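You operate a simulated robot arm through the tools that you are given. There is no shell and no other tool. Be economical: measure what you need, move in short steps, check, and stop when the job is done.

Carry out the task below with a simulated robot arm. There is one attempt and no reset: what you move stays moved.

TASK
Stack the blue tin from the top of the airing bench on top of the green tin. Then take the green tub and leave it on the red coaster.

It is judged by the outcome, as a careful person would: the job done as asked, and still so three seconds after it is handed in. It fails if anything else is knocked over, pushed out of place, dropped, spilled or broken.

THE ROBOT
A 7-joint arm with a two-finger parallel gripper, fixed in place. Base frame: the origin is at the foot of the arm, x ahead of it, y to its left, z up; the work surface is at about z = 0. Lengths are in mm, angles in degrees, forces in N, time in s.
With the tool pointing down near the work surface it reaches from about 240 to 620 mm from the base axis. Its first joint turns from -66.0 to 66.0 degrees. Payload 2.6 kg.
Tool frame: the origin (TCP) lies between the finger pads and is the grasp point; the fingertips stand 30 mm ahead of it; z points along the fingers, y is the line along which they close. The gripper opens to 94 mm. The fingers are 28 mm wide and 10 mm thick; the gripper's body (50 by 96 mm) begins 55 mm behind the TCP.
Orientation is told as [roll, pitch, yaw] about the base's x, y, z axes, in that order, counted from this pose: with the fingers straight down and closing along the base's y, the tool's x points along the base's -x, its y along +y and its z along -z.

THE INTERFACE
- The arm moves only by the tool servo_tool. Its argument "rows" is a list of rows, each an object of numbers (a shift or turn left out is 0, a gripper value left out holds the last): "tx", "ty", "tz": the shift along the tool's x, y, z in m; "wx", "wy", "wz": the turn, a rotation vector about the tool's x, y, z in degrees; "gripper": the gripper command, from -1 (shut) to 1 (fully open), values between in proportion. In form: [{"tx": .., "ty": .., "tz": .., "wx": .., "wy": .., "wz": .., "gripper": ..}, ...]. A call has 1 to 12 rows; each row is the pose to reach, as a shift and turn from the pose commanded when the call began, along the tool's axes at that moment. A row lasts 0.2 s, in which the tool goes at most 50 mm and 8.6 degrees; a call with a longer step from one row to the next is refused whole, and so is a gripper value outside its range. A pose out of reach is approached as far as the arm can. The call stops where the force on the tool passes 40 N (or 10 N more than at its start, if that is more) or the arm is blocked; 0.2 s more then pass. The fingers move at their own pace (about 72 mm/s each) and stop on an object; they squeeze with about 25 N. The grip force told is the motor's: it shows also when the fingers shut on nothing. Time passes only in rows, and 0.2 s behind the last, so rows that repeat a pose let the fingers close. It gives the time, the measured TCP pose, the force on the tool (base axes), the opening and the grip force at its end, in the units of the frame above (readings bear some noise).
- Cameras (640 x 400 px; columns grow to the right, rows downward): "scene" is fixed at [33.3, 421.7, 577]; the picture's right is [-0.81, -0.59, 0.00], its down [-0.31, 0.44, -0.84] and it looks along [0.49, -0.68, -0.54] (base axes); focal length 263 px, centre (320, 200). "wrist" rides on the gripper at [-37, 0, -58] in the tool frame; the picture's right is [0.00, -1.00, 0.00], its down [0.97, 0.00, -0.24] and it looks along [0.24, 0.00, 0.97] (tool axes); focal length 218 px, centre (320, 200).
- camera(camera): a new picture of that camera. No time passes.
- point_at(camera, pixels): for up to 12 pixels [column, row] of the newest picture of that camera ("zoom" is the newest enlarged one), the place [x, y, z] in the base frame of the surface seen there, good to about 3 mm, but the place of the scene camera against the robot may be out by one fixed shift of up to 18 mm in any direction. No time passes.
- inspect(camera, box): a new picture of the part [left, top, right, bottom] of that camera's present view, enlarged. No time passes.
- finish_job(): hands the job in; it is judged then, once.

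Work in short steps. Measure before you move; look again where a grasp or a placing could have gone wrong, and mend it. You have 80 turns and 46 pictures in all, the two below and enlarged ones among them. Open the gripper and draw the arm clear of the work before you hand the job in, unless the task says otherwise; then end with one line.

The tools are called after "Emit:" as name(argument=value, ...) on one line, values as JSON. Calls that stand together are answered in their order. servo_tool: Moves the arm, as the interface text tells. Its arguments: {"type":"object","properties":{"rows":{"type":"array","items":{"type":"object","properties":{"tx":{"type":"number"},"ty":{"type":"number"},"tz":{"type":"number"},"wx":{"type":"number"},"wy":{"type":"number"},"wz":{"type":"number"},"gripper":{"type":"number"}}}}},"required":["rows"]} The other tools are called the same way: camera (camera) takes a picture; point_at (camera, pixels) gives the place of the surface under pixels of a picture; inspect (camera, box) takes an enlarged picture of a part of a camera's view; finish_job () hands the job in.

At the start:

```text
clock: 0.0
eef_pos: [348.0, 96.7, 380.1]
tcp_rot: [0.0, 0.1, 0.0]
wrist_force: [0.1, 0.4, 0.4]
gripper_width: 94.0
grasp_force: 0.1
```

scene: 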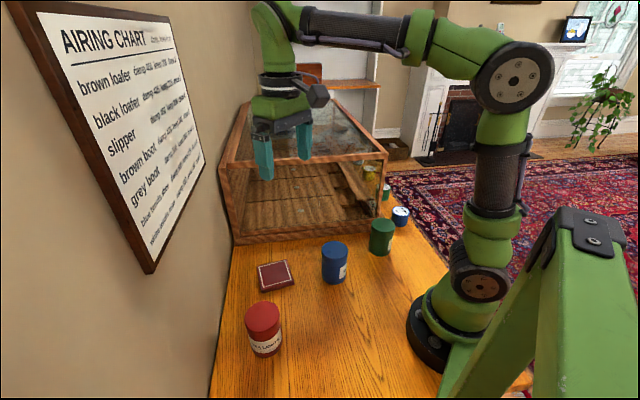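
wrist: 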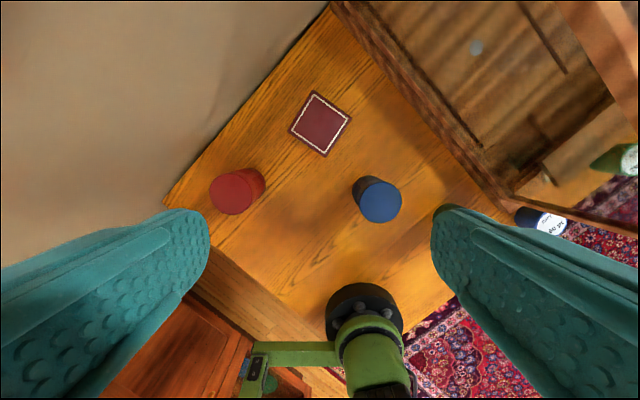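

The scene shows a glass/wood case with tins around it. I enlarge the case region and the table items to identify them.

Emit:
inspect(camera="scene", box=[220, 80, 420, 260])

Emit:
inspect(camera="scene", box=[340, 150, 420, 260])

Emit:
inspect(camera="scene", box=[20, 0, 220, 280])

```text
2.22 times, centred on (320, 170) of scene
```

zoom: 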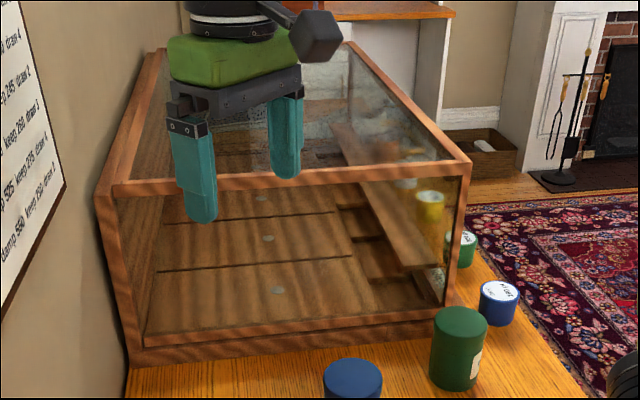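

```text
3.64 times, centred on (380, 205) of scene
```

zoom: 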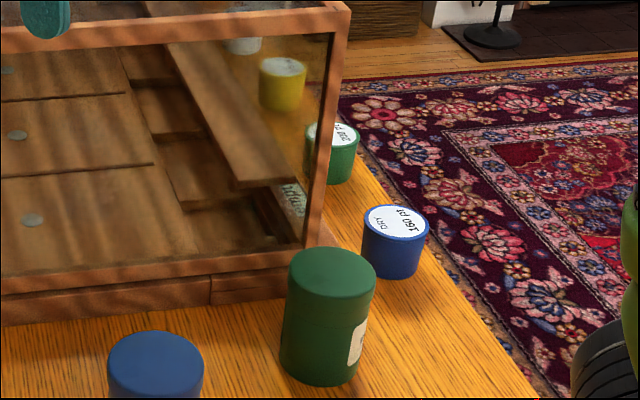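

```text
1.43 times, centred on (120, 140) of scene
```

zoom: 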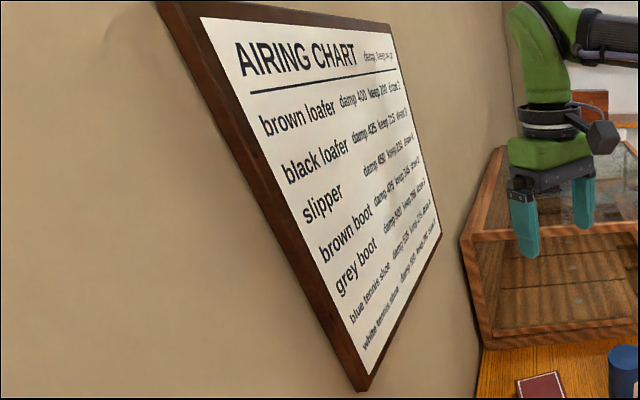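

Candidates: blue tin at scene (335,262), green tin (381,237), small green tub (385,192), coaster (274,275). I measure them.

Emit:
camera(camera="scene")

Emit:
camera(camera="wrist")

Emit:
point_at(camera="scene", pixels=[[335, 247], [334, 275], [382, 225], [381, 245], [386, 187], [401, 212], [274, 275], [263, 311], [300, 330], [386, 197], [380, 155], [236, 240]])

Emit:
point_at(camera="wrist", pixels=[[380, 202], [321, 123], [232, 193], [628, 160], [550, 222], [520, 217], [300, 220], [605, 160], [480, 140], [370, 40], [476, 46], [570, 160]])

```text
40 pictures are left
```

scene: 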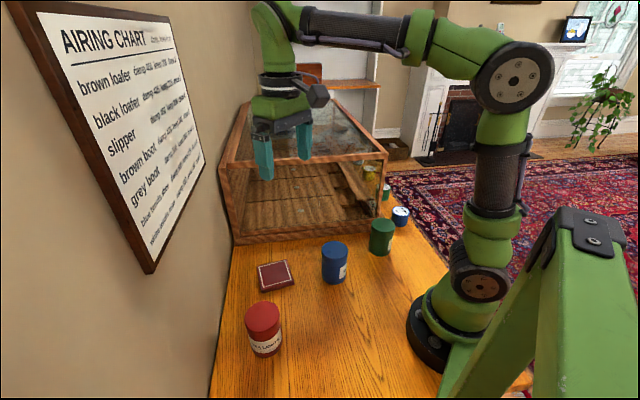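

```text
39 pictures are left
```

wrist: 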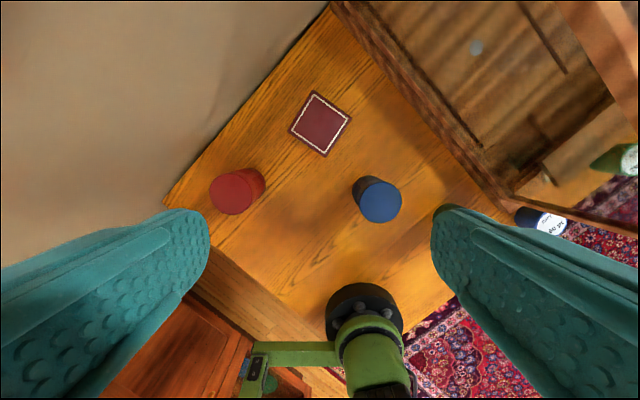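

```text
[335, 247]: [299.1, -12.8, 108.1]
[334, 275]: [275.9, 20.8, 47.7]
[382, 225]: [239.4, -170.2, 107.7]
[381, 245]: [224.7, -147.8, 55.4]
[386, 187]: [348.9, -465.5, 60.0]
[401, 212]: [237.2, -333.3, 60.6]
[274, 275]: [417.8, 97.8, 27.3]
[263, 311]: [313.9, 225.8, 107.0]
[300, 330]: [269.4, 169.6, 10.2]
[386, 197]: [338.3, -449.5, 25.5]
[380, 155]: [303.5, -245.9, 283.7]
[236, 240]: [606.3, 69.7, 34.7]
```

```text
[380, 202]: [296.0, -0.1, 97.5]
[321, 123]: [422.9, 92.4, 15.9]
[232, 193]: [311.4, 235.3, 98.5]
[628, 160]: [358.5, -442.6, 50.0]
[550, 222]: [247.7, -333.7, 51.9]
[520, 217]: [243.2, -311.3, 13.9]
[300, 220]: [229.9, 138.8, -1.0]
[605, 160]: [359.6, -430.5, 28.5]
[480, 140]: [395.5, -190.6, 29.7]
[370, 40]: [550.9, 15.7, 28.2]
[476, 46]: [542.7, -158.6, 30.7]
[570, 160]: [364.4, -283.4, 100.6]
```

I move over the green tin at the same height (above the case top at about z 284) for an accurate wrist measurement.

Emit:
servo_tool(rows=[{"tx": 0.01, "ty": -0.04}, {"tx": 0.02, "ty": -0.085}, {"tx": 0.03, "ty": -0.13}, {"tx": 0.035, "ty": -0.175}, {"tx": 0.04, "ty": -0.21}, {"tx": 0.04, "ty": -0.236}, {"tx": 0.04, "ty": -0.236}])

Emit:
camera(camera="wrist")

```text
clock: 1.6
eef_pos: [308.0, -138.8, 377.9]
tcp_rot: [-0.1, 0.0, 0.1]
wrist_force: [0.1, -0.4, 0.0]
gripper_width: 93.8
grasp_force: 0.1
```

```text
38 pictures are left
```

wrist: 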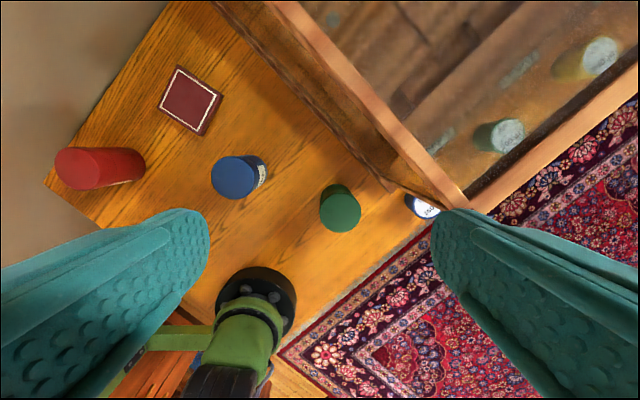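

Green tin at (341,208), blue tin (233,177), case corner bottom (388,188), top (460,203). Measuring.

Emit:
point_at(camera="wrist", pixels=[[341, 211], [324, 211], [357, 211], [341, 230], [233, 177], [213, 177], [233, 197], [390, 188], [462, 204], [505, 133], [600, 130], [427, 209]])

Emit:
inspect(camera="wrist", box=[360, 0, 640, 220])

```text
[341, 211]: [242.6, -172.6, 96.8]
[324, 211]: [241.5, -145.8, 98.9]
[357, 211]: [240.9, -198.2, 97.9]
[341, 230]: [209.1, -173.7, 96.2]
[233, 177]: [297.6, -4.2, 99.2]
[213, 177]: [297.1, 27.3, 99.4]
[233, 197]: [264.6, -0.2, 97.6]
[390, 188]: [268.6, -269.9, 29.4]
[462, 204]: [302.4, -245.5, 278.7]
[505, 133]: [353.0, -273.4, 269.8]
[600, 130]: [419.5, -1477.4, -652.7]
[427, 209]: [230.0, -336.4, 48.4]
```

```text
1.82 times, centred on (500, 110) of wrist
```

zoom: 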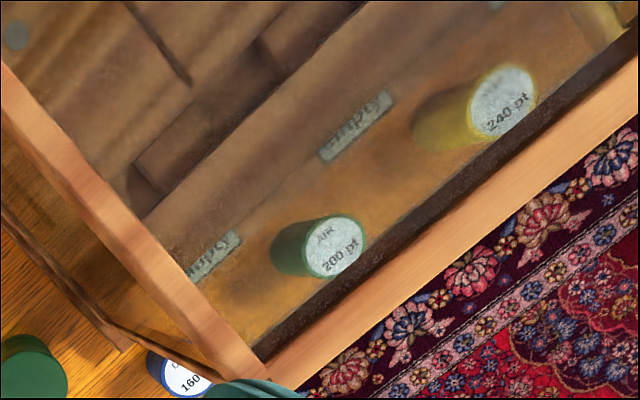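

I measure the case's right side frame and whether the tub stands outside it.

Emit:
camera(camera="wrist")

Emit:
point_at(camera="wrist", pixels=[[490, 195], [530, 170], [570, 142], [630, 97], [440, 180], [400, 130], [350, 70], [300, 20], [470, 190], [405, 200], [300, 90], [615, 85]])

Emit:
point_at(camera="scene", pixels=[[384, 150], [340, 115], [310, 100], [382, 200], [379, 214], [371, 176], [371, 190], [374, 160], [235, 165], [245, 105], [300, 140], [345, 160]])

Emit:
inspect(camera="scene", box=[330, 130, 410, 230])

```text
36 pictures are left
```

wrist: 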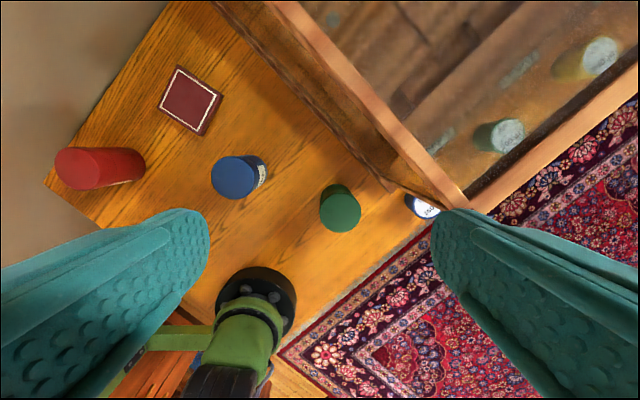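

```text
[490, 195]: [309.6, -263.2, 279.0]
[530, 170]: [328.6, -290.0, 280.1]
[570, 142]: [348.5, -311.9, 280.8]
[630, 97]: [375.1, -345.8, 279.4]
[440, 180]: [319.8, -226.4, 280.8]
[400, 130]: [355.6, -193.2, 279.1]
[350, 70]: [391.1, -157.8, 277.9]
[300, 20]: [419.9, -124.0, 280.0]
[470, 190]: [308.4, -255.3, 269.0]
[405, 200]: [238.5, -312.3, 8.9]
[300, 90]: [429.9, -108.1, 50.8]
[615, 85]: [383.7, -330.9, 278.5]
```

```text
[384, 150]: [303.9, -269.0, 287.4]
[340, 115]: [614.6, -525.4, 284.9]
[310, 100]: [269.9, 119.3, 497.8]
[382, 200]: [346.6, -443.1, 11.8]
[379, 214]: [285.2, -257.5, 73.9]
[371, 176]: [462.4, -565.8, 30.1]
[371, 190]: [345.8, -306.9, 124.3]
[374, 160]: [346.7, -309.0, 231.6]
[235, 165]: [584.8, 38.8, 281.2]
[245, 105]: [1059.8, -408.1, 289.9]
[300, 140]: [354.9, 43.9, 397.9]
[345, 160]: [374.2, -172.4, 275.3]
```

```text
4.00 times, centred on (370, 180) of scene
```

zoom: 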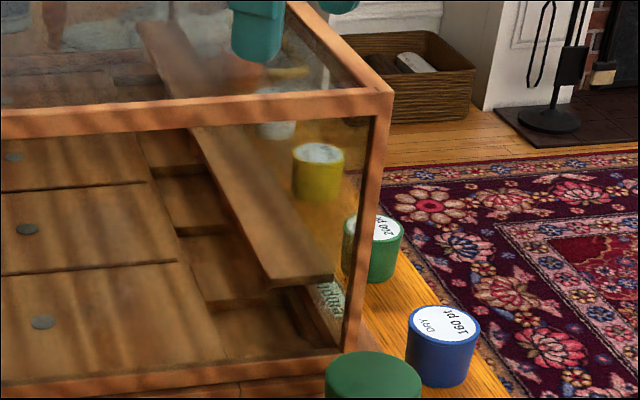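

The tub stands outside the case, about 84 mm from the wall plane, reachable. First the blue tin: I go over it (≈297,-1) and lower to z 200.

Emit:
servo_tool(rows=[{"tx": 0.003, "ty": 0.045}, {"tx": 0.006, "ty": 0.09}, {"tx": 0.011, "ty": 0.137}, {"tx": 0.011, "ty": 0.138, "tz": 0.045}, {"tx": 0.011, "ty": 0.138, "tz": 0.09}, {"tx": 0.011, "ty": 0.138, "tz": 0.135}, {"tx": 0.011, "ty": 0.138, "tz": 0.17}, {"tx": 0.011, "ty": 0.138, "tz": 0.17}])

Emit:
camera(camera="wrist")

```text
clock: 3.4
eef_pos: [296.5, -1.6, 207.0]
tcp_rot: [0.1, 0.0, 0.0]
wrist_force: [0.5, 0.0, -0.6]
gripper_width: 94.2
grasp_force: 0.1
```

```text
34 pictures are left
```

wrist: 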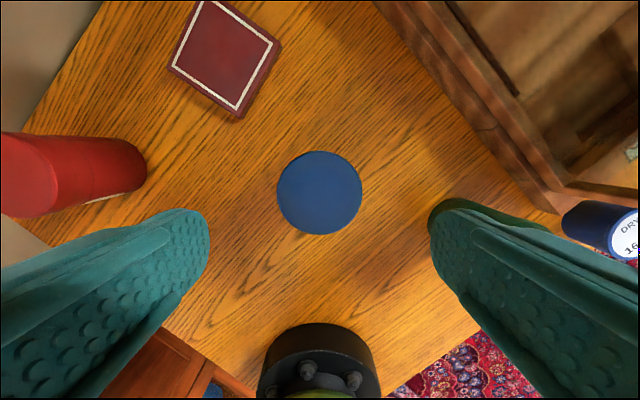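

Tin top centred at (319,192). I measure its edges and the coaster corners.

Emit:
point_at(camera="wrist", pixels=[[319, 192], [280, 192], [358, 192], [319, 155], [319, 230], [222, 56], [200, 4], [278, 42], [243, 112], [174, 68], [605, 230], [300, 260]])

```text
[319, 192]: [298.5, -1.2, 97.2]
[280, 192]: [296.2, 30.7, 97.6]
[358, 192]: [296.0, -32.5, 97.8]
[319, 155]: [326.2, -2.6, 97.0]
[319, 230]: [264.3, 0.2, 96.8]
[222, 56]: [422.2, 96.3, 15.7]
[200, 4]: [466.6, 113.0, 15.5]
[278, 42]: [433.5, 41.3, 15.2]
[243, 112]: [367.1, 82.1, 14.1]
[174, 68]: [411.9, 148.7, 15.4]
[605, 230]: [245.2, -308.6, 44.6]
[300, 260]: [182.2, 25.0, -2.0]
```

Tin centre (296,-1), diameter ~67. Descend to TCP z 68 and close.

Emit:
servo_tool(rows=[{"tz": 0.04}, {"tz": 0.08}, {"tz": 0.115}, {"tz": 0.139}, {"tz": 0.139}, {"tz": 0.139, "gripper": -1}, {"tz": 0.139}, {"tz": 0.139}, {"tz": 0.139}])

```text
clock: 5.4
eef_pos: [298.9, -0.9, 69.0]
tcp_rot: [0.0, 0.0, -0.1]
wrist_force: [0.0, -0.3, -0.5]
gripper_width: 68.6
grasp_force: 24.4
```

Gripped (68.6 mm). Lift to z≈230 and move over the green tin at (241.5,-172).

Emit:
servo_tool(rows=[{"tz": -0.03}, {"tz": -0.07}, {"tz": -0.115}, {"tz": -0.15}, {"tz": -0.16}, {"tx": 0.01, "ty": -0.035, "tz": -0.16}, {"tx": 0.025, "ty": -0.075, "tz": -0.16}, {"tx": 0.04, "ty": -0.115, "tz": -0.16}, {"tx": 0.05, "ty": -0.15, "tz": -0.16}, {"tx": 0.0575, "ty": -0.171, "tz": -0.16}, {"tx": 0.0575, "ty": -0.171, "tz": -0.16}, {"tx": 0.0575, "ty": -0.171, "tz": -0.16}])

Emit:
inspect(camera="scene", box=[300, 140, 460, 280])

Emit:
camera(camera="wrist")

```text
clock: 8.0
eef_pos: [239.8, -172.2, 231.3]
tcp_rot: [0.0, 0.0, 0.1]
wrist_force: [-0.4, 0.7, -2.2]
gripper_width: 68.2
grasp_force: 24.8
```

```text
2.86 times, centred on (380, 210) of scene
```

zoom: 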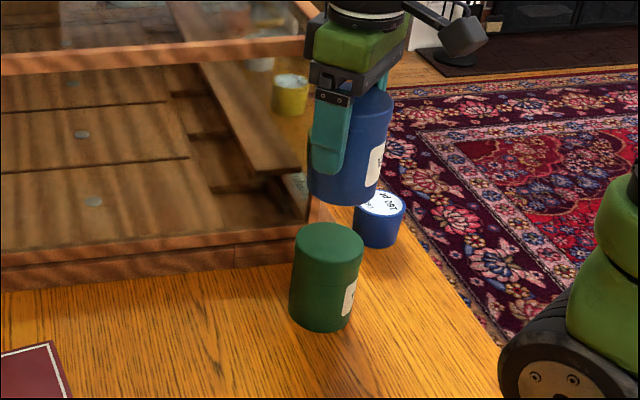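

```text
32 pictures are left
```

wrist: 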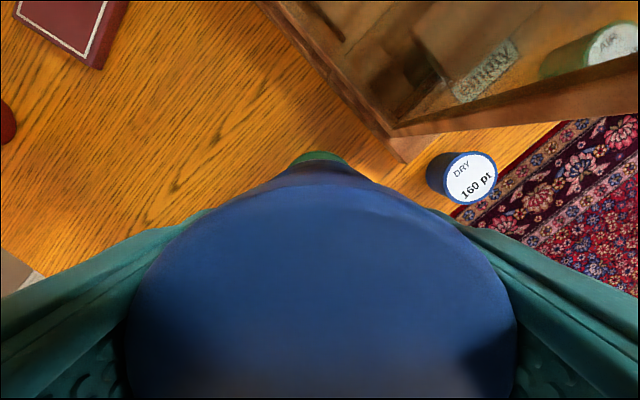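

Green tin's far rim is visible at (318,155), centred on y. I measure it and the tins in the zoom to fix the x offset.

Emit:
point_at(camera="wrist", pixels=[[318, 153], [300, 158], [336, 158], [318, 156], [318, 164], [318, 170]])

Emit:
point_at(camera="zoom", pixels=[[328, 239], [297, 245], [360, 245], [328, 226], [328, 258], [350, 202], [350, 150], [350, 180], [328, 300]])

```text
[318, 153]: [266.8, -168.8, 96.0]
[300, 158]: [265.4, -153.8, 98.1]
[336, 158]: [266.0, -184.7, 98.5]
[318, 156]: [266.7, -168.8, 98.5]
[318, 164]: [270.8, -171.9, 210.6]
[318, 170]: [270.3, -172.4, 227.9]
```

```text
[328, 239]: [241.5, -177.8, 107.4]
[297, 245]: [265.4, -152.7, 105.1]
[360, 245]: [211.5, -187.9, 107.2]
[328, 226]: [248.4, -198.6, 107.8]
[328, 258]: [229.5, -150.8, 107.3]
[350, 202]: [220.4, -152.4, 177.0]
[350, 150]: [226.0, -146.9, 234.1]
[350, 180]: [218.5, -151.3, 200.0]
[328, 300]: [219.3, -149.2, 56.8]
```

Estimates put green's centre at ≈(238.5,-170.5); the held tin is at ≈(237.3,-172). I shift 1 mm each and lower to near contact.

Emit:
servo_tool(rows=[{"tx": -0.001, "ty": 0.001, "tz": 0.02}, {"tx": -0.001, "ty": 0.001, "tz": 0.04}, {"tx": -0.001, "ty": 0.001, "tz": 0.055}, {"tx": -0.001, "ty": 0.001, "tz": 0.059}, {"tx": -0.001, "ty": 0.001, "tz": 0.059}, {"tx": -0.001, "ty": 0.001, "tz": 0.059}])

Emit:
inspect(camera="scene", box=[320, 150, 440, 270])

```text
clock: 9.4
eef_pos: [240.7, -171.4, 171.7]
tcp_rot: [0.0, 0.1, -0.1]
wrist_force: [0.5, 0.7, -2.3]
gripper_width: 68.2
grasp_force: 25.3
```

```text
3.33 times, centred on (380, 210) of scene
```

zoom: 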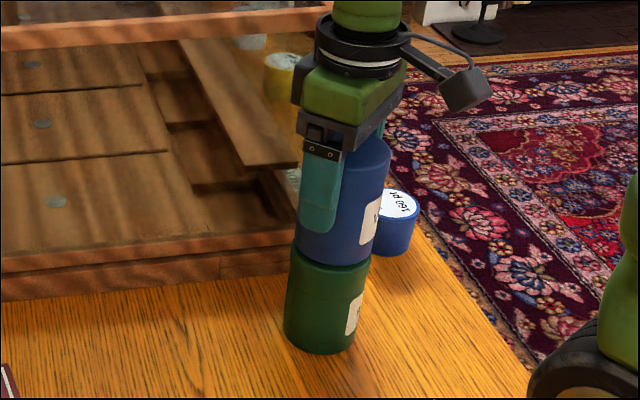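

Blue sits about 1 scene-pixel (~2.5 mm) to the right of the green; I correct by x+2, y+1.5 and lower to contact.

Emit:
servo_tool(rows=[{"tx": -0.002, "ty": 0.0015, "tz": 0.0}, {"tx": -0.002, "ty": 0.0015, "tz": 0.002}, {"tx": -0.002, "ty": 0.0015, "tz": 0.004}, {"tx": -0.002, "ty": 0.0015, "tz": 0.005}, {"tx": -0.002, "ty": 0.0015, "tz": 0.005}])

Emit:
inspect(camera="scene", box=[340, 180, 420, 250])

```text
clock: 10.6
eef_pos: [242.5, -170.3, 167.0]
tcp_rot: [-0.1, -0.1, 0.0]
wrist_force: [-3.4, 2.8, 18.1]
gripper_width: 68.3
grasp_force: 24.9
```

```text
5.71 times, centred on (380, 215) of scene
```

zoom: 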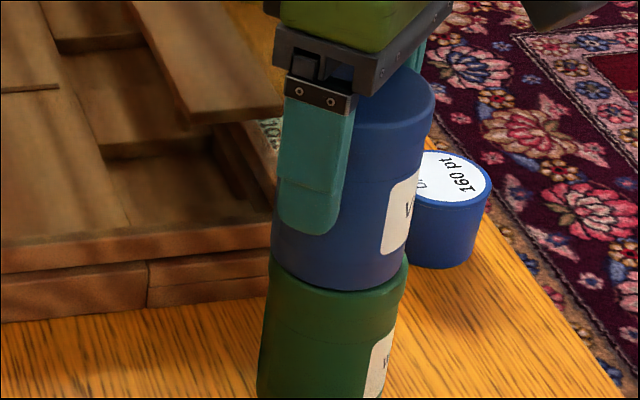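

In contact (18 N) and well aligned. I open and rise straight up.

Emit:
servo_tool(rows=[{"gripper": 1}, {"gripper": 1}, {"gripper": 1}, {"tz": -0.03}, {"tz": -0.07}, {"tz": -0.115}, {"tz": -0.16}, {"tz": -0.2}, {"tz": -0.22}, {"tz": -0.22}])

Emit:
camera(camera="scene")

Emit:
camera(camera="wrist")

```text
clock: 12.8
eef_pos: [243.3, -170.7, 387.8]
tcp_rot: [0.0, -0.1, 0.2]
wrist_force: [-0.5, 0.7, 0.1]
gripper_width: 94.2
grasp_force: 0.0
```

```text
29 pictures are left
```

scene: 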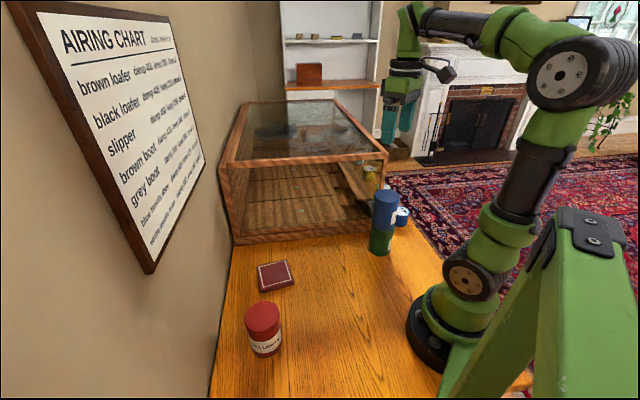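

```text
28 pictures are left
```

wrist: 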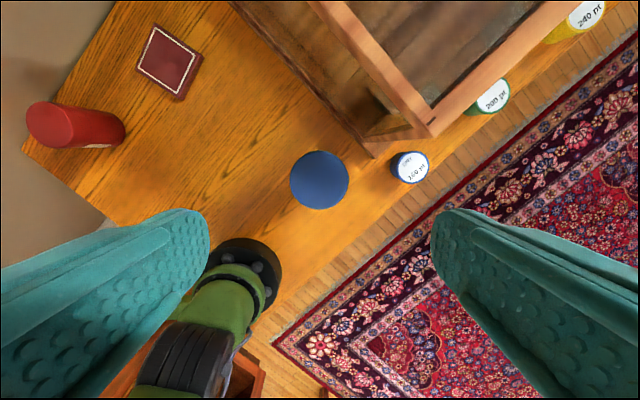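

Stack looks aligned. Now I measure the green tub, its neighbours, and the case wall from here.

Emit:
point_at(camera="wrist", pixels=[[495, 97], [480, 108], [507, 88], [484, 93], [411, 169], [587, 15], [450, 122], [520, 60], [570, 18], [450, 140], [530, 88], [433, 124]])

Emit:
inspect(camera="wrist", box=[380, 40, 560, 200])

```text
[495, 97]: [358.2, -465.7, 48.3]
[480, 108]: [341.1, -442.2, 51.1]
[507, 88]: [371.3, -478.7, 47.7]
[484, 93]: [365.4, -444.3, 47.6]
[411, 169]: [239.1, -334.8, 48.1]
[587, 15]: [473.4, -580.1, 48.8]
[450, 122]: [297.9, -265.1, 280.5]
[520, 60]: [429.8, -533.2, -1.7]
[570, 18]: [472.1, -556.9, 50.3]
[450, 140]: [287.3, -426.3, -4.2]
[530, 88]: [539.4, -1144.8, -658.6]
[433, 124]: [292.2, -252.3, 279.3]
```

```text
2.50 times, centred on (470, 120) of wrist
```

zoom: 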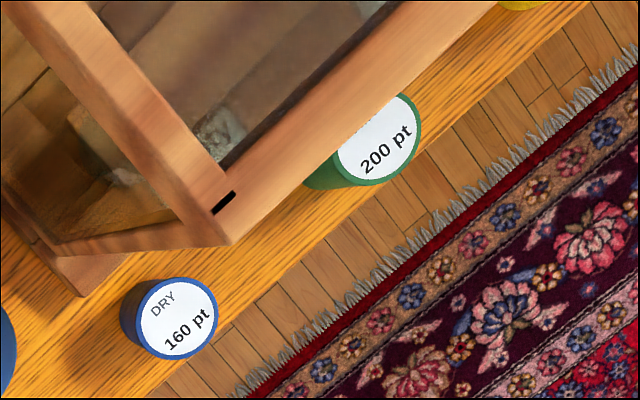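

Tub centre ≈(356,-458), top z 49, about 44 mm gap to plinth. I move above it at z≈388 with yaw -45 so the fingers close perpendicular to the wall.

Emit:
servo_tool(rows=[{"tx": -0.012, "ty": -0.032, "wz": 5}, {"tx": -0.025, "ty": -0.064, "wz": 10}, {"tx": -0.038, "ty": -0.096, "wz": 15}, {"tx": -0.05, "ty": -0.128, "wz": 20}, {"tx": -0.063, "ty": -0.16, "wz": 25}, {"tx": -0.076, "ty": -0.192, "wz": 30}, {"tx": -0.088, "ty": -0.224, "wz": 35}, {"tx": -0.1, "ty": -0.256, "wz": 40}, {"tx": -0.113, "ty": -0.286, "wz": 45}, {"tx": -0.113, "ty": -0.286, "wz": 45}])

Emit:
camera(camera="wrist")

```text
clock: 15.0
eef_pos: [348.8, -386.9, 356.8]
tcp_rot: [0.0, 0.0, -45.1]
wrist_force: [1.0, -0.3, -0.1]
gripper_width: 94.0
grasp_force: 0.0
out of reach, approached as far as the arm can: row 7, 8, 9, 10
```

```text
26 pictures are left
```

wrist: 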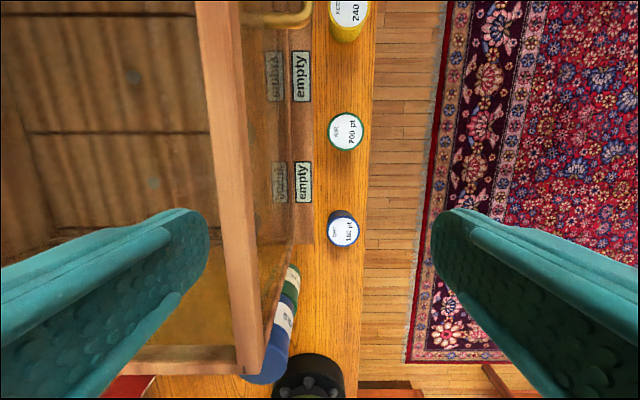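

Too high to reach there; it stopped at (349,-387,357). I back off 30 mm toward the base to see what pose the offsets count from.

Emit:
servo_tool(rows=[{"tx": 0.03}, {"tx": 0.03}])

```text
clock: 15.6
eef_pos: [326.9, -365.0, 357.5]
tcp_rot: [-0.1, -0.1, -45.0]
wrist_force: [-0.4, -0.8, 0.5]
gripper_width: 94.1
grasp_force: 0.1
```

Offsets count from the reached pose. I shift 44 mm away from the wall, then descend, then slide along the wall over the tub to z≈200.

Emit:
servo_tool(rows=[{"ty": -0.022}, {"ty": -0.044}, {"ty": -0.044}, {"ty": -0.044, "tz": 0.04}, {"ty": -0.044, "tz": 0.08}, {"ty": -0.044, "tz": 0.12}, {"ty": -0.044, "tz": 0.157}, {"ty": -0.044, "tz": 0.157, "tx": -0.03}, {"ty": -0.044, "tz": 0.157, "tx": -0.06}, {"ty": -0.044, "tz": 0.157, "tx": -0.086}, {"ty": -0.044, "tz": 0.157, "tx": -0.086}])

Emit:
camera(camera="wrist")

Emit:
camera(camera="scene")

```text
clock: 18.0
eef_pos: [354.3, -461.1, 199.9]
tcp_rot: [0.0, 0.1, -44.9]
wrist_force: [-0.1, -0.4, -0.5]
gripper_width: 93.7
grasp_force: 0.0
```

```text
25 pictures are left
```

wrist: 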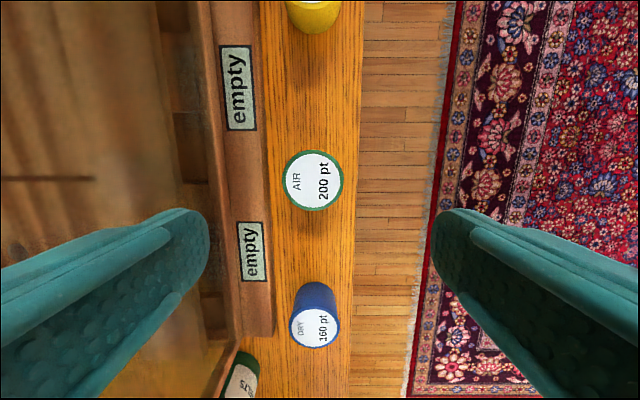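

```text
24 pictures are left
```

scene: 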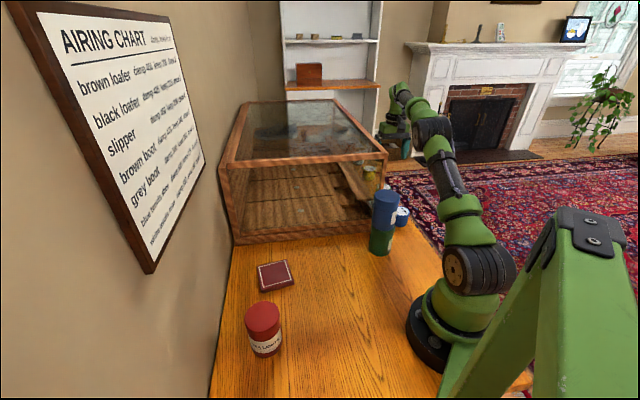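

Tub top at (314,181). I measure its centre/edges and the plinth beside it.

Emit:
point_at(camera="wrist", pixels=[[314, 181], [288, 181], [341, 181], [314, 154], [314, 208], [262, 181], [240, 181], [278, 220], [240, 90], [215, 181], [275, 260], [355, 181]])

```text
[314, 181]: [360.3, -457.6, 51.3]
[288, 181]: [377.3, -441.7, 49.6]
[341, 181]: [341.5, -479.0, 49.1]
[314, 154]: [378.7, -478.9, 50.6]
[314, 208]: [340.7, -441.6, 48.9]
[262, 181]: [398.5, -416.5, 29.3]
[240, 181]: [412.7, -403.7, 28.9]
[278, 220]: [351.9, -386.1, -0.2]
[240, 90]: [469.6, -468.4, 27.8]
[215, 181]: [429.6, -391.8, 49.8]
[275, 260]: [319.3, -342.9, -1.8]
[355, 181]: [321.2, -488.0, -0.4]
```

Tub centre ≈(359.5,-460), plinth edge ~56 mm away. I align (+4.5 mm along tool y, 3 mm outward), narrow the opening to ~70 mm and lower to z≈100.

Emit:
servo_tool(rows=[{"tx": -0.003, "ty": 0.0045, "gripper": 0.49}, {"tx": -0.003, "ty": 0.0045, "tz": 0.035}, {"tx": -0.003, "ty": 0.0045, "tz": 0.07}, {"tx": -0.003, "ty": 0.0045, "tz": 0.1}, {"tx": -0.003, "ty": 0.0045, "tz": 0.1}, {"tx": -0.003, "ty": 0.0045, "tz": 0.1}])

Emit:
camera(camera="wrist")

```text
clock: 19.4
eef_pos: [359.0, -458.1, 100.8]
tcp_rot: [-0.1, 0.0, -45.0]
wrist_force: [-0.8, 0.8, -0.5]
gripper_width: 70.0
grasp_force: 0.1
```

```text
23 pictures are left
```

wrist: 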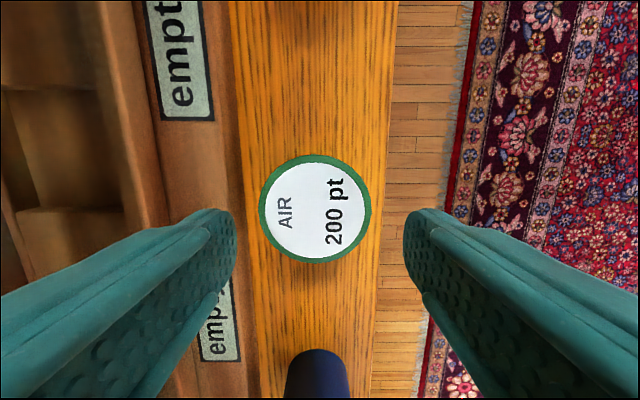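

Tub is 5 px left of centre (~2 mm). I correct and lower to TCP z 45, checking before closing.

Emit:
servo_tool(rows=[{"ty": 0.002}, {"ty": 0.002, "tz": 0.02}, {"ty": 0.002, "tz": 0.04}, {"ty": 0.002, "tz": 0.055}, {"ty": 0.002, "tz": 0.055}])

Emit:
camera(camera="wrist")

```text
clock: 20.6
eef_pos: [361.3, -457.4, 44.7]
tcp_rot: [0.1, -0.1, -45.0]
wrist_force: [-1.0, -0.1, -0.1]
gripper_width: 69.9
grasp_force: 0.2
```

```text
22 pictures are left
```

wrist: 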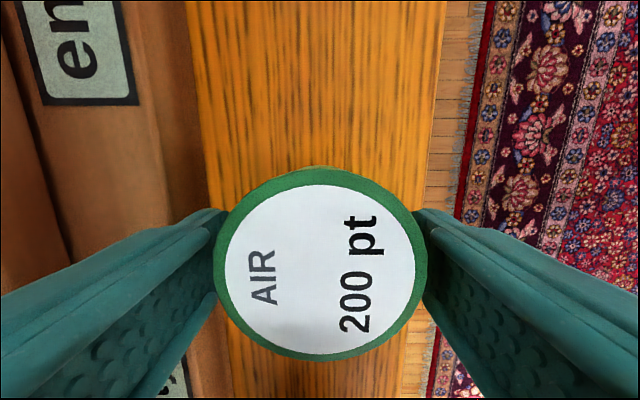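

Fingers straddle the tub without contact. Close.

Emit:
servo_tool(rows=[{"gripper": -1}, {"gripper": -1}, {"gripper": -1}, {"tz": -0.02}, {"tz": -0.05}, {"tz": -0.05}])

Emit:
camera(camera="wrist")

```text
clock: 22.0
eef_pos: [358.7, -458.1, 95.3]
tcp_rot: [-0.1, 0.0, -45.0]
wrist_force: [0.1, 0.8, -1.2]
gripper_width: 60.6
grasp_force: 24.7
```

```text
21 pictures are left
```

wrist: 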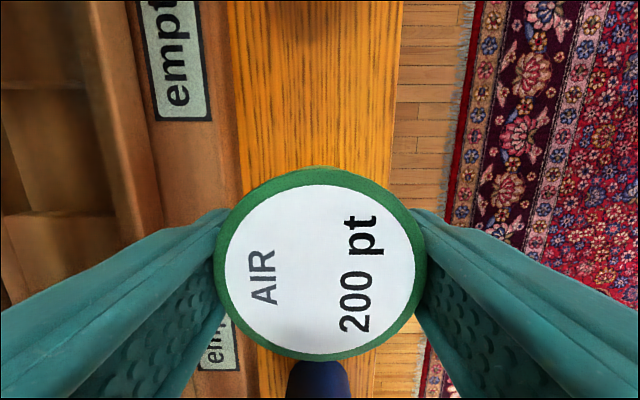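

Tub held (60.6 mm). Retrace: rise to z≈200, back along the wall, then up to z≈380.

Emit:
servo_tool(rows=[{"ty": -0.003, "tz": -0.035}, {"ty": -0.003, "tz": -0.07}, {"ty": -0.003, "tz": -0.105}, {"ty": -0.003, "tz": -0.105, "tx": 0.03}, {"ty": -0.003, "tz": -0.105, "tx": 0.06}, {"ty": -0.003, "tz": -0.105, "tx": 0.09}, {"ty": -0.003, "tz": -0.145, "tx": 0.1}, {"ty": -0.003, "tz": -0.185, "tx": 0.11}, {"ty": -0.003, "tz": -0.225, "tx": 0.12}, {"ty": -0.003, "tz": -0.265, "tx": 0.13}, {"ty": -0.003, "tz": -0.285, "tx": 0.135}, {"ty": -0.003, "tz": -0.285, "tx": 0.135}])

```text
clock: 24.6
eef_pos: [262.3, -365.3, 380.2]
tcp_rot: [0.0, 0.0, -45.0]
wrist_force: [0.7, 0.0, -1.0]
gripper_width: 60.7
grasp_force: 25.4
```

At z 380. Sweep back to (300,-20) with yaw 0, staying high above the case and stack.

Emit:
servo_tool(rows=[{"tx": 0.0217, "ty": 0.0271, "wz": -4.5}, {"tx": 0.0434, "ty": 0.0542, "wz": -9}, {"tx": 0.0651, "ty": 0.0813, "wz": -13.5}, {"tx": 0.0868, "ty": 0.1084, "wz": -18}, {"tx": 0.1085, "ty": 0.1355, "wz": -22.5}, {"tx": 0.1302, "ty": 0.1626, "wz": -27}, {"tx": 0.1519, "ty": 0.1897, "wz": -31.5}, {"tx": 0.1736, "ty": 0.2168, "wz": -36}, {"tx": 0.1953, "ty": 0.2439, "wz": -40.5}, {"tx": 0.217, "ty": 0.271, "wz": -45}, {"tx": 0.217, "ty": 0.271, "wz": -45}])

```text
clock: 27.0
eef_pos: [302.2, -17.6, 381.7]
tcp_rot: [-0.1, 0.1, 0.0]
wrist_force: [-0.6, 0.0, -0.2]
gripper_width: 60.7
grasp_force: 25.6
```

Move over the coaster: target TCP (413,95) since the tub sits ~4 mm ahead of TCP in the grip; lower to z 150.

Emit:
servo_tool(rows=[{"tx": -0.028, "ty": 0.028}, {"tx": -0.056, "ty": 0.056}, {"tx": -0.084, "ty": 0.085}, {"tx": -0.111, "ty": 0.1126}, {"tx": -0.111, "ty": 0.1126, "tz": 0.045}, {"tx": -0.111, "ty": 0.1126, "tz": 0.09}, {"tx": -0.111, "ty": 0.1126, "tz": 0.135}, {"tx": -0.111, "ty": 0.1126, "tz": 0.18}, {"tx": -0.111, "ty": 0.1126, "tz": 0.22}, {"tx": -0.111, "ty": 0.1126, "tz": 0.23}, {"tx": -0.111, "ty": 0.1126, "tz": 0.23}])

Emit:
camera(camera="wrist")

Emit:
inspect(camera="scene", box=[200, 180, 360, 320])

```text
clock: 29.4
eef_pos: [409.7, 96.1, 151.2]
tcp_rot: [0.0, 0.0, -0.1]
wrist_force: [0.2, -0.1, -1.7]
gripper_width: 60.8
grasp_force: 24.6
```

```text
20 pictures are left
```

wrist: 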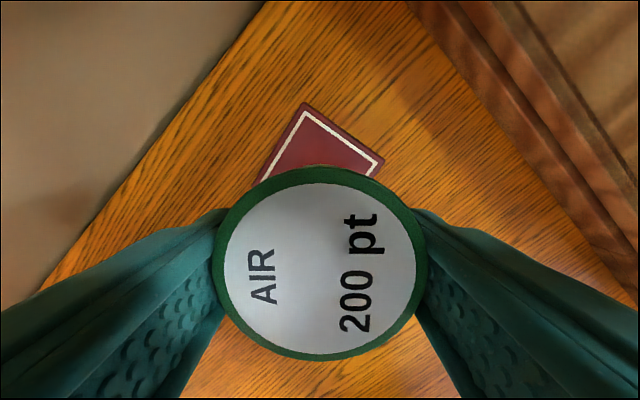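

```text
2.86 times, centred on (280, 250) of scene
```

zoom: 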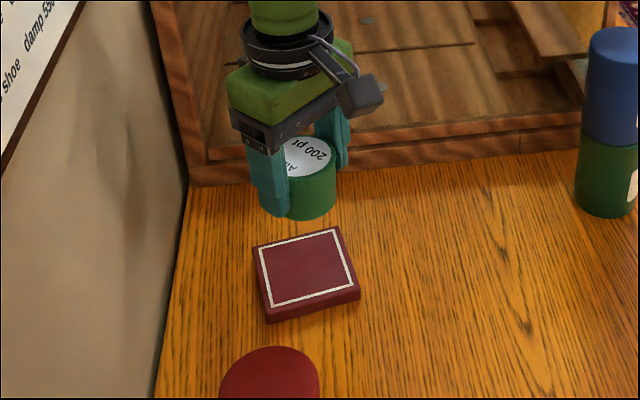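

I check coaster corners (303,103),(384,160) and tub rim positions.

Emit:
point_at(camera="wrist", pixels=[[304, 106], [381, 160], [320, 262], [320, 174], [320, 352], [320, 178]])

Emit:
point_at(camera="zoom", pixels=[[254, 250], [341, 229], [358, 287], [267, 308], [306, 270], [310, 157], [310, 205]])

```text
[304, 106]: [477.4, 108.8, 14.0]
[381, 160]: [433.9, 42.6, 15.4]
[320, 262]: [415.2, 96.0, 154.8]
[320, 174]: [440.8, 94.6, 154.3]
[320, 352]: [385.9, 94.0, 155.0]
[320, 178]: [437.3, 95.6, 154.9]
```

```text
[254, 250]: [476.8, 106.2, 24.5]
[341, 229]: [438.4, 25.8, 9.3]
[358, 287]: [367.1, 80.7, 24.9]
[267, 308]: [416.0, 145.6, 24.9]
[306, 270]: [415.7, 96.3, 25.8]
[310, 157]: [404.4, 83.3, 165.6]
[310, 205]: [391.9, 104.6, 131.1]
```

Coaster centre ≈(421.5,95.5), tub centre ≈(413.5,95). Shift +8 mm in x and lower close to the coaster.

Emit:
servo_tool(rows=[{"tx": -0.008}, {"tx": -0.008, "tz": 0.03}, {"tx": -0.008, "tz": 0.06}, {"tx": -0.008, "tz": 0.08}, {"tx": -0.008, "tz": 0.084}, {"tx": -0.008, "tz": 0.084}])

Emit:
inspect(camera="scene", box=[200, 180, 360, 320])

```text
clock: 30.8
eef_pos: [419.4, 94.5, 66.4]
tcp_rot: [0.0, 0.1, 0.0]
wrist_force: [0.4, 0.0, -0.7]
gripper_width: 60.5
grasp_force: 24.5
```

```text
2.86 times, centred on (280, 250) of scene
```

zoom: 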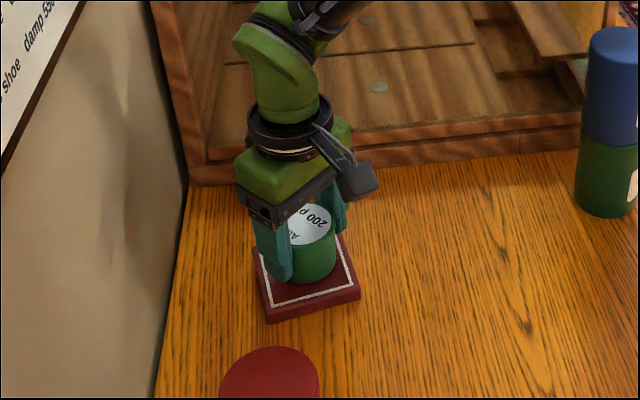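

Tub hovers ~6 mm over the coaster, near its centre. Lower gently to contact.

Emit:
servo_tool(rows=[{"tz": 0.002}, {"tz": 0.004}, {"tz": 0.006}, {"tz": 0.006}])

```text
clock: 31.8
eef_pos: [419.0, 94.4, 60.3]
tcp_rot: [-0.1, 0.0, 0.0]
wrist_force: [-0.1, -0.2, 1.3]
gripper_width: 60.8
grasp_force: 24.8
```

Force only 1.3 N, just touching perhaps; lower a bit more.

Emit:
servo_tool(rows=[{"tz": 0.0007}, {"tz": 0.0013}, {"tz": 0.0013}])

```text
clock: 32.6
eef_pos: [419.2, 94.7, 60.0]
tcp_rot: [0.0, -0.2, 0.0]
wrist_force: [-4.5, -1.6, 17.0]
gripper_width: 60.8
grasp_force: 25.7
```

Firm contact (17 N). Open and rise.

Emit:
servo_tool(rows=[{"gripper": 0.7}, {"gripper": 0.7}, {"gripper": 0.7}, {"tz": -0.03}, {"tz": -0.07}, {"tz": -0.115}, {"tz": -0.16}, {"tz": -0.2}, {"tx": 0.03, "tz": -0.24}, {"tx": 0.06, "tz": -0.27}, {"tx": 0.06, "tz": -0.27}])

Emit:
camera(camera="wrist")

Emit:
camera(camera="scene")

```text
clock: 35.0
eef_pos: [357.7, 95.8, 329.6]
tcp_rot: [0.0, -0.1, 0.0]
wrist_force: [0.0, 0.0, 0.3]
gripper_width: 80.0
grasp_force: 0.0
```

```text
17 pictures are left
```

wrist: 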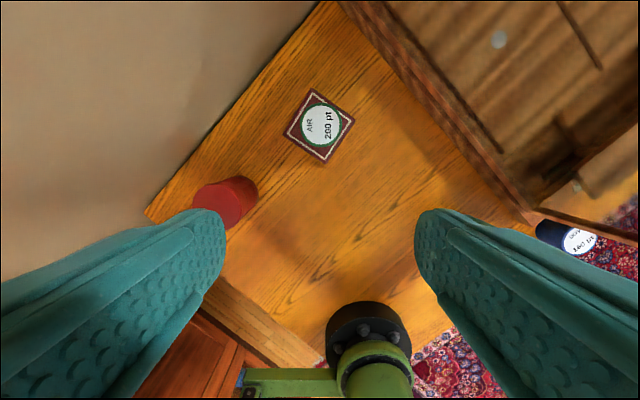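

```text
16 pictures are left
```

scene: 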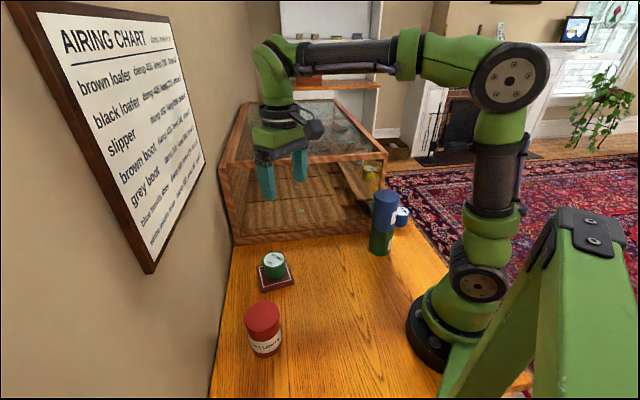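

The tub stands centred on the coaster, the blue tin is stacked on the green tin, and the rest is undisturbed; the arm is clear.

Emit:
finish_job()

```text
The job is handed in.
```

The blue tin is stacked on the green tin and the green tub is on the red coaster; nothing else was moved, and the job is handed in.
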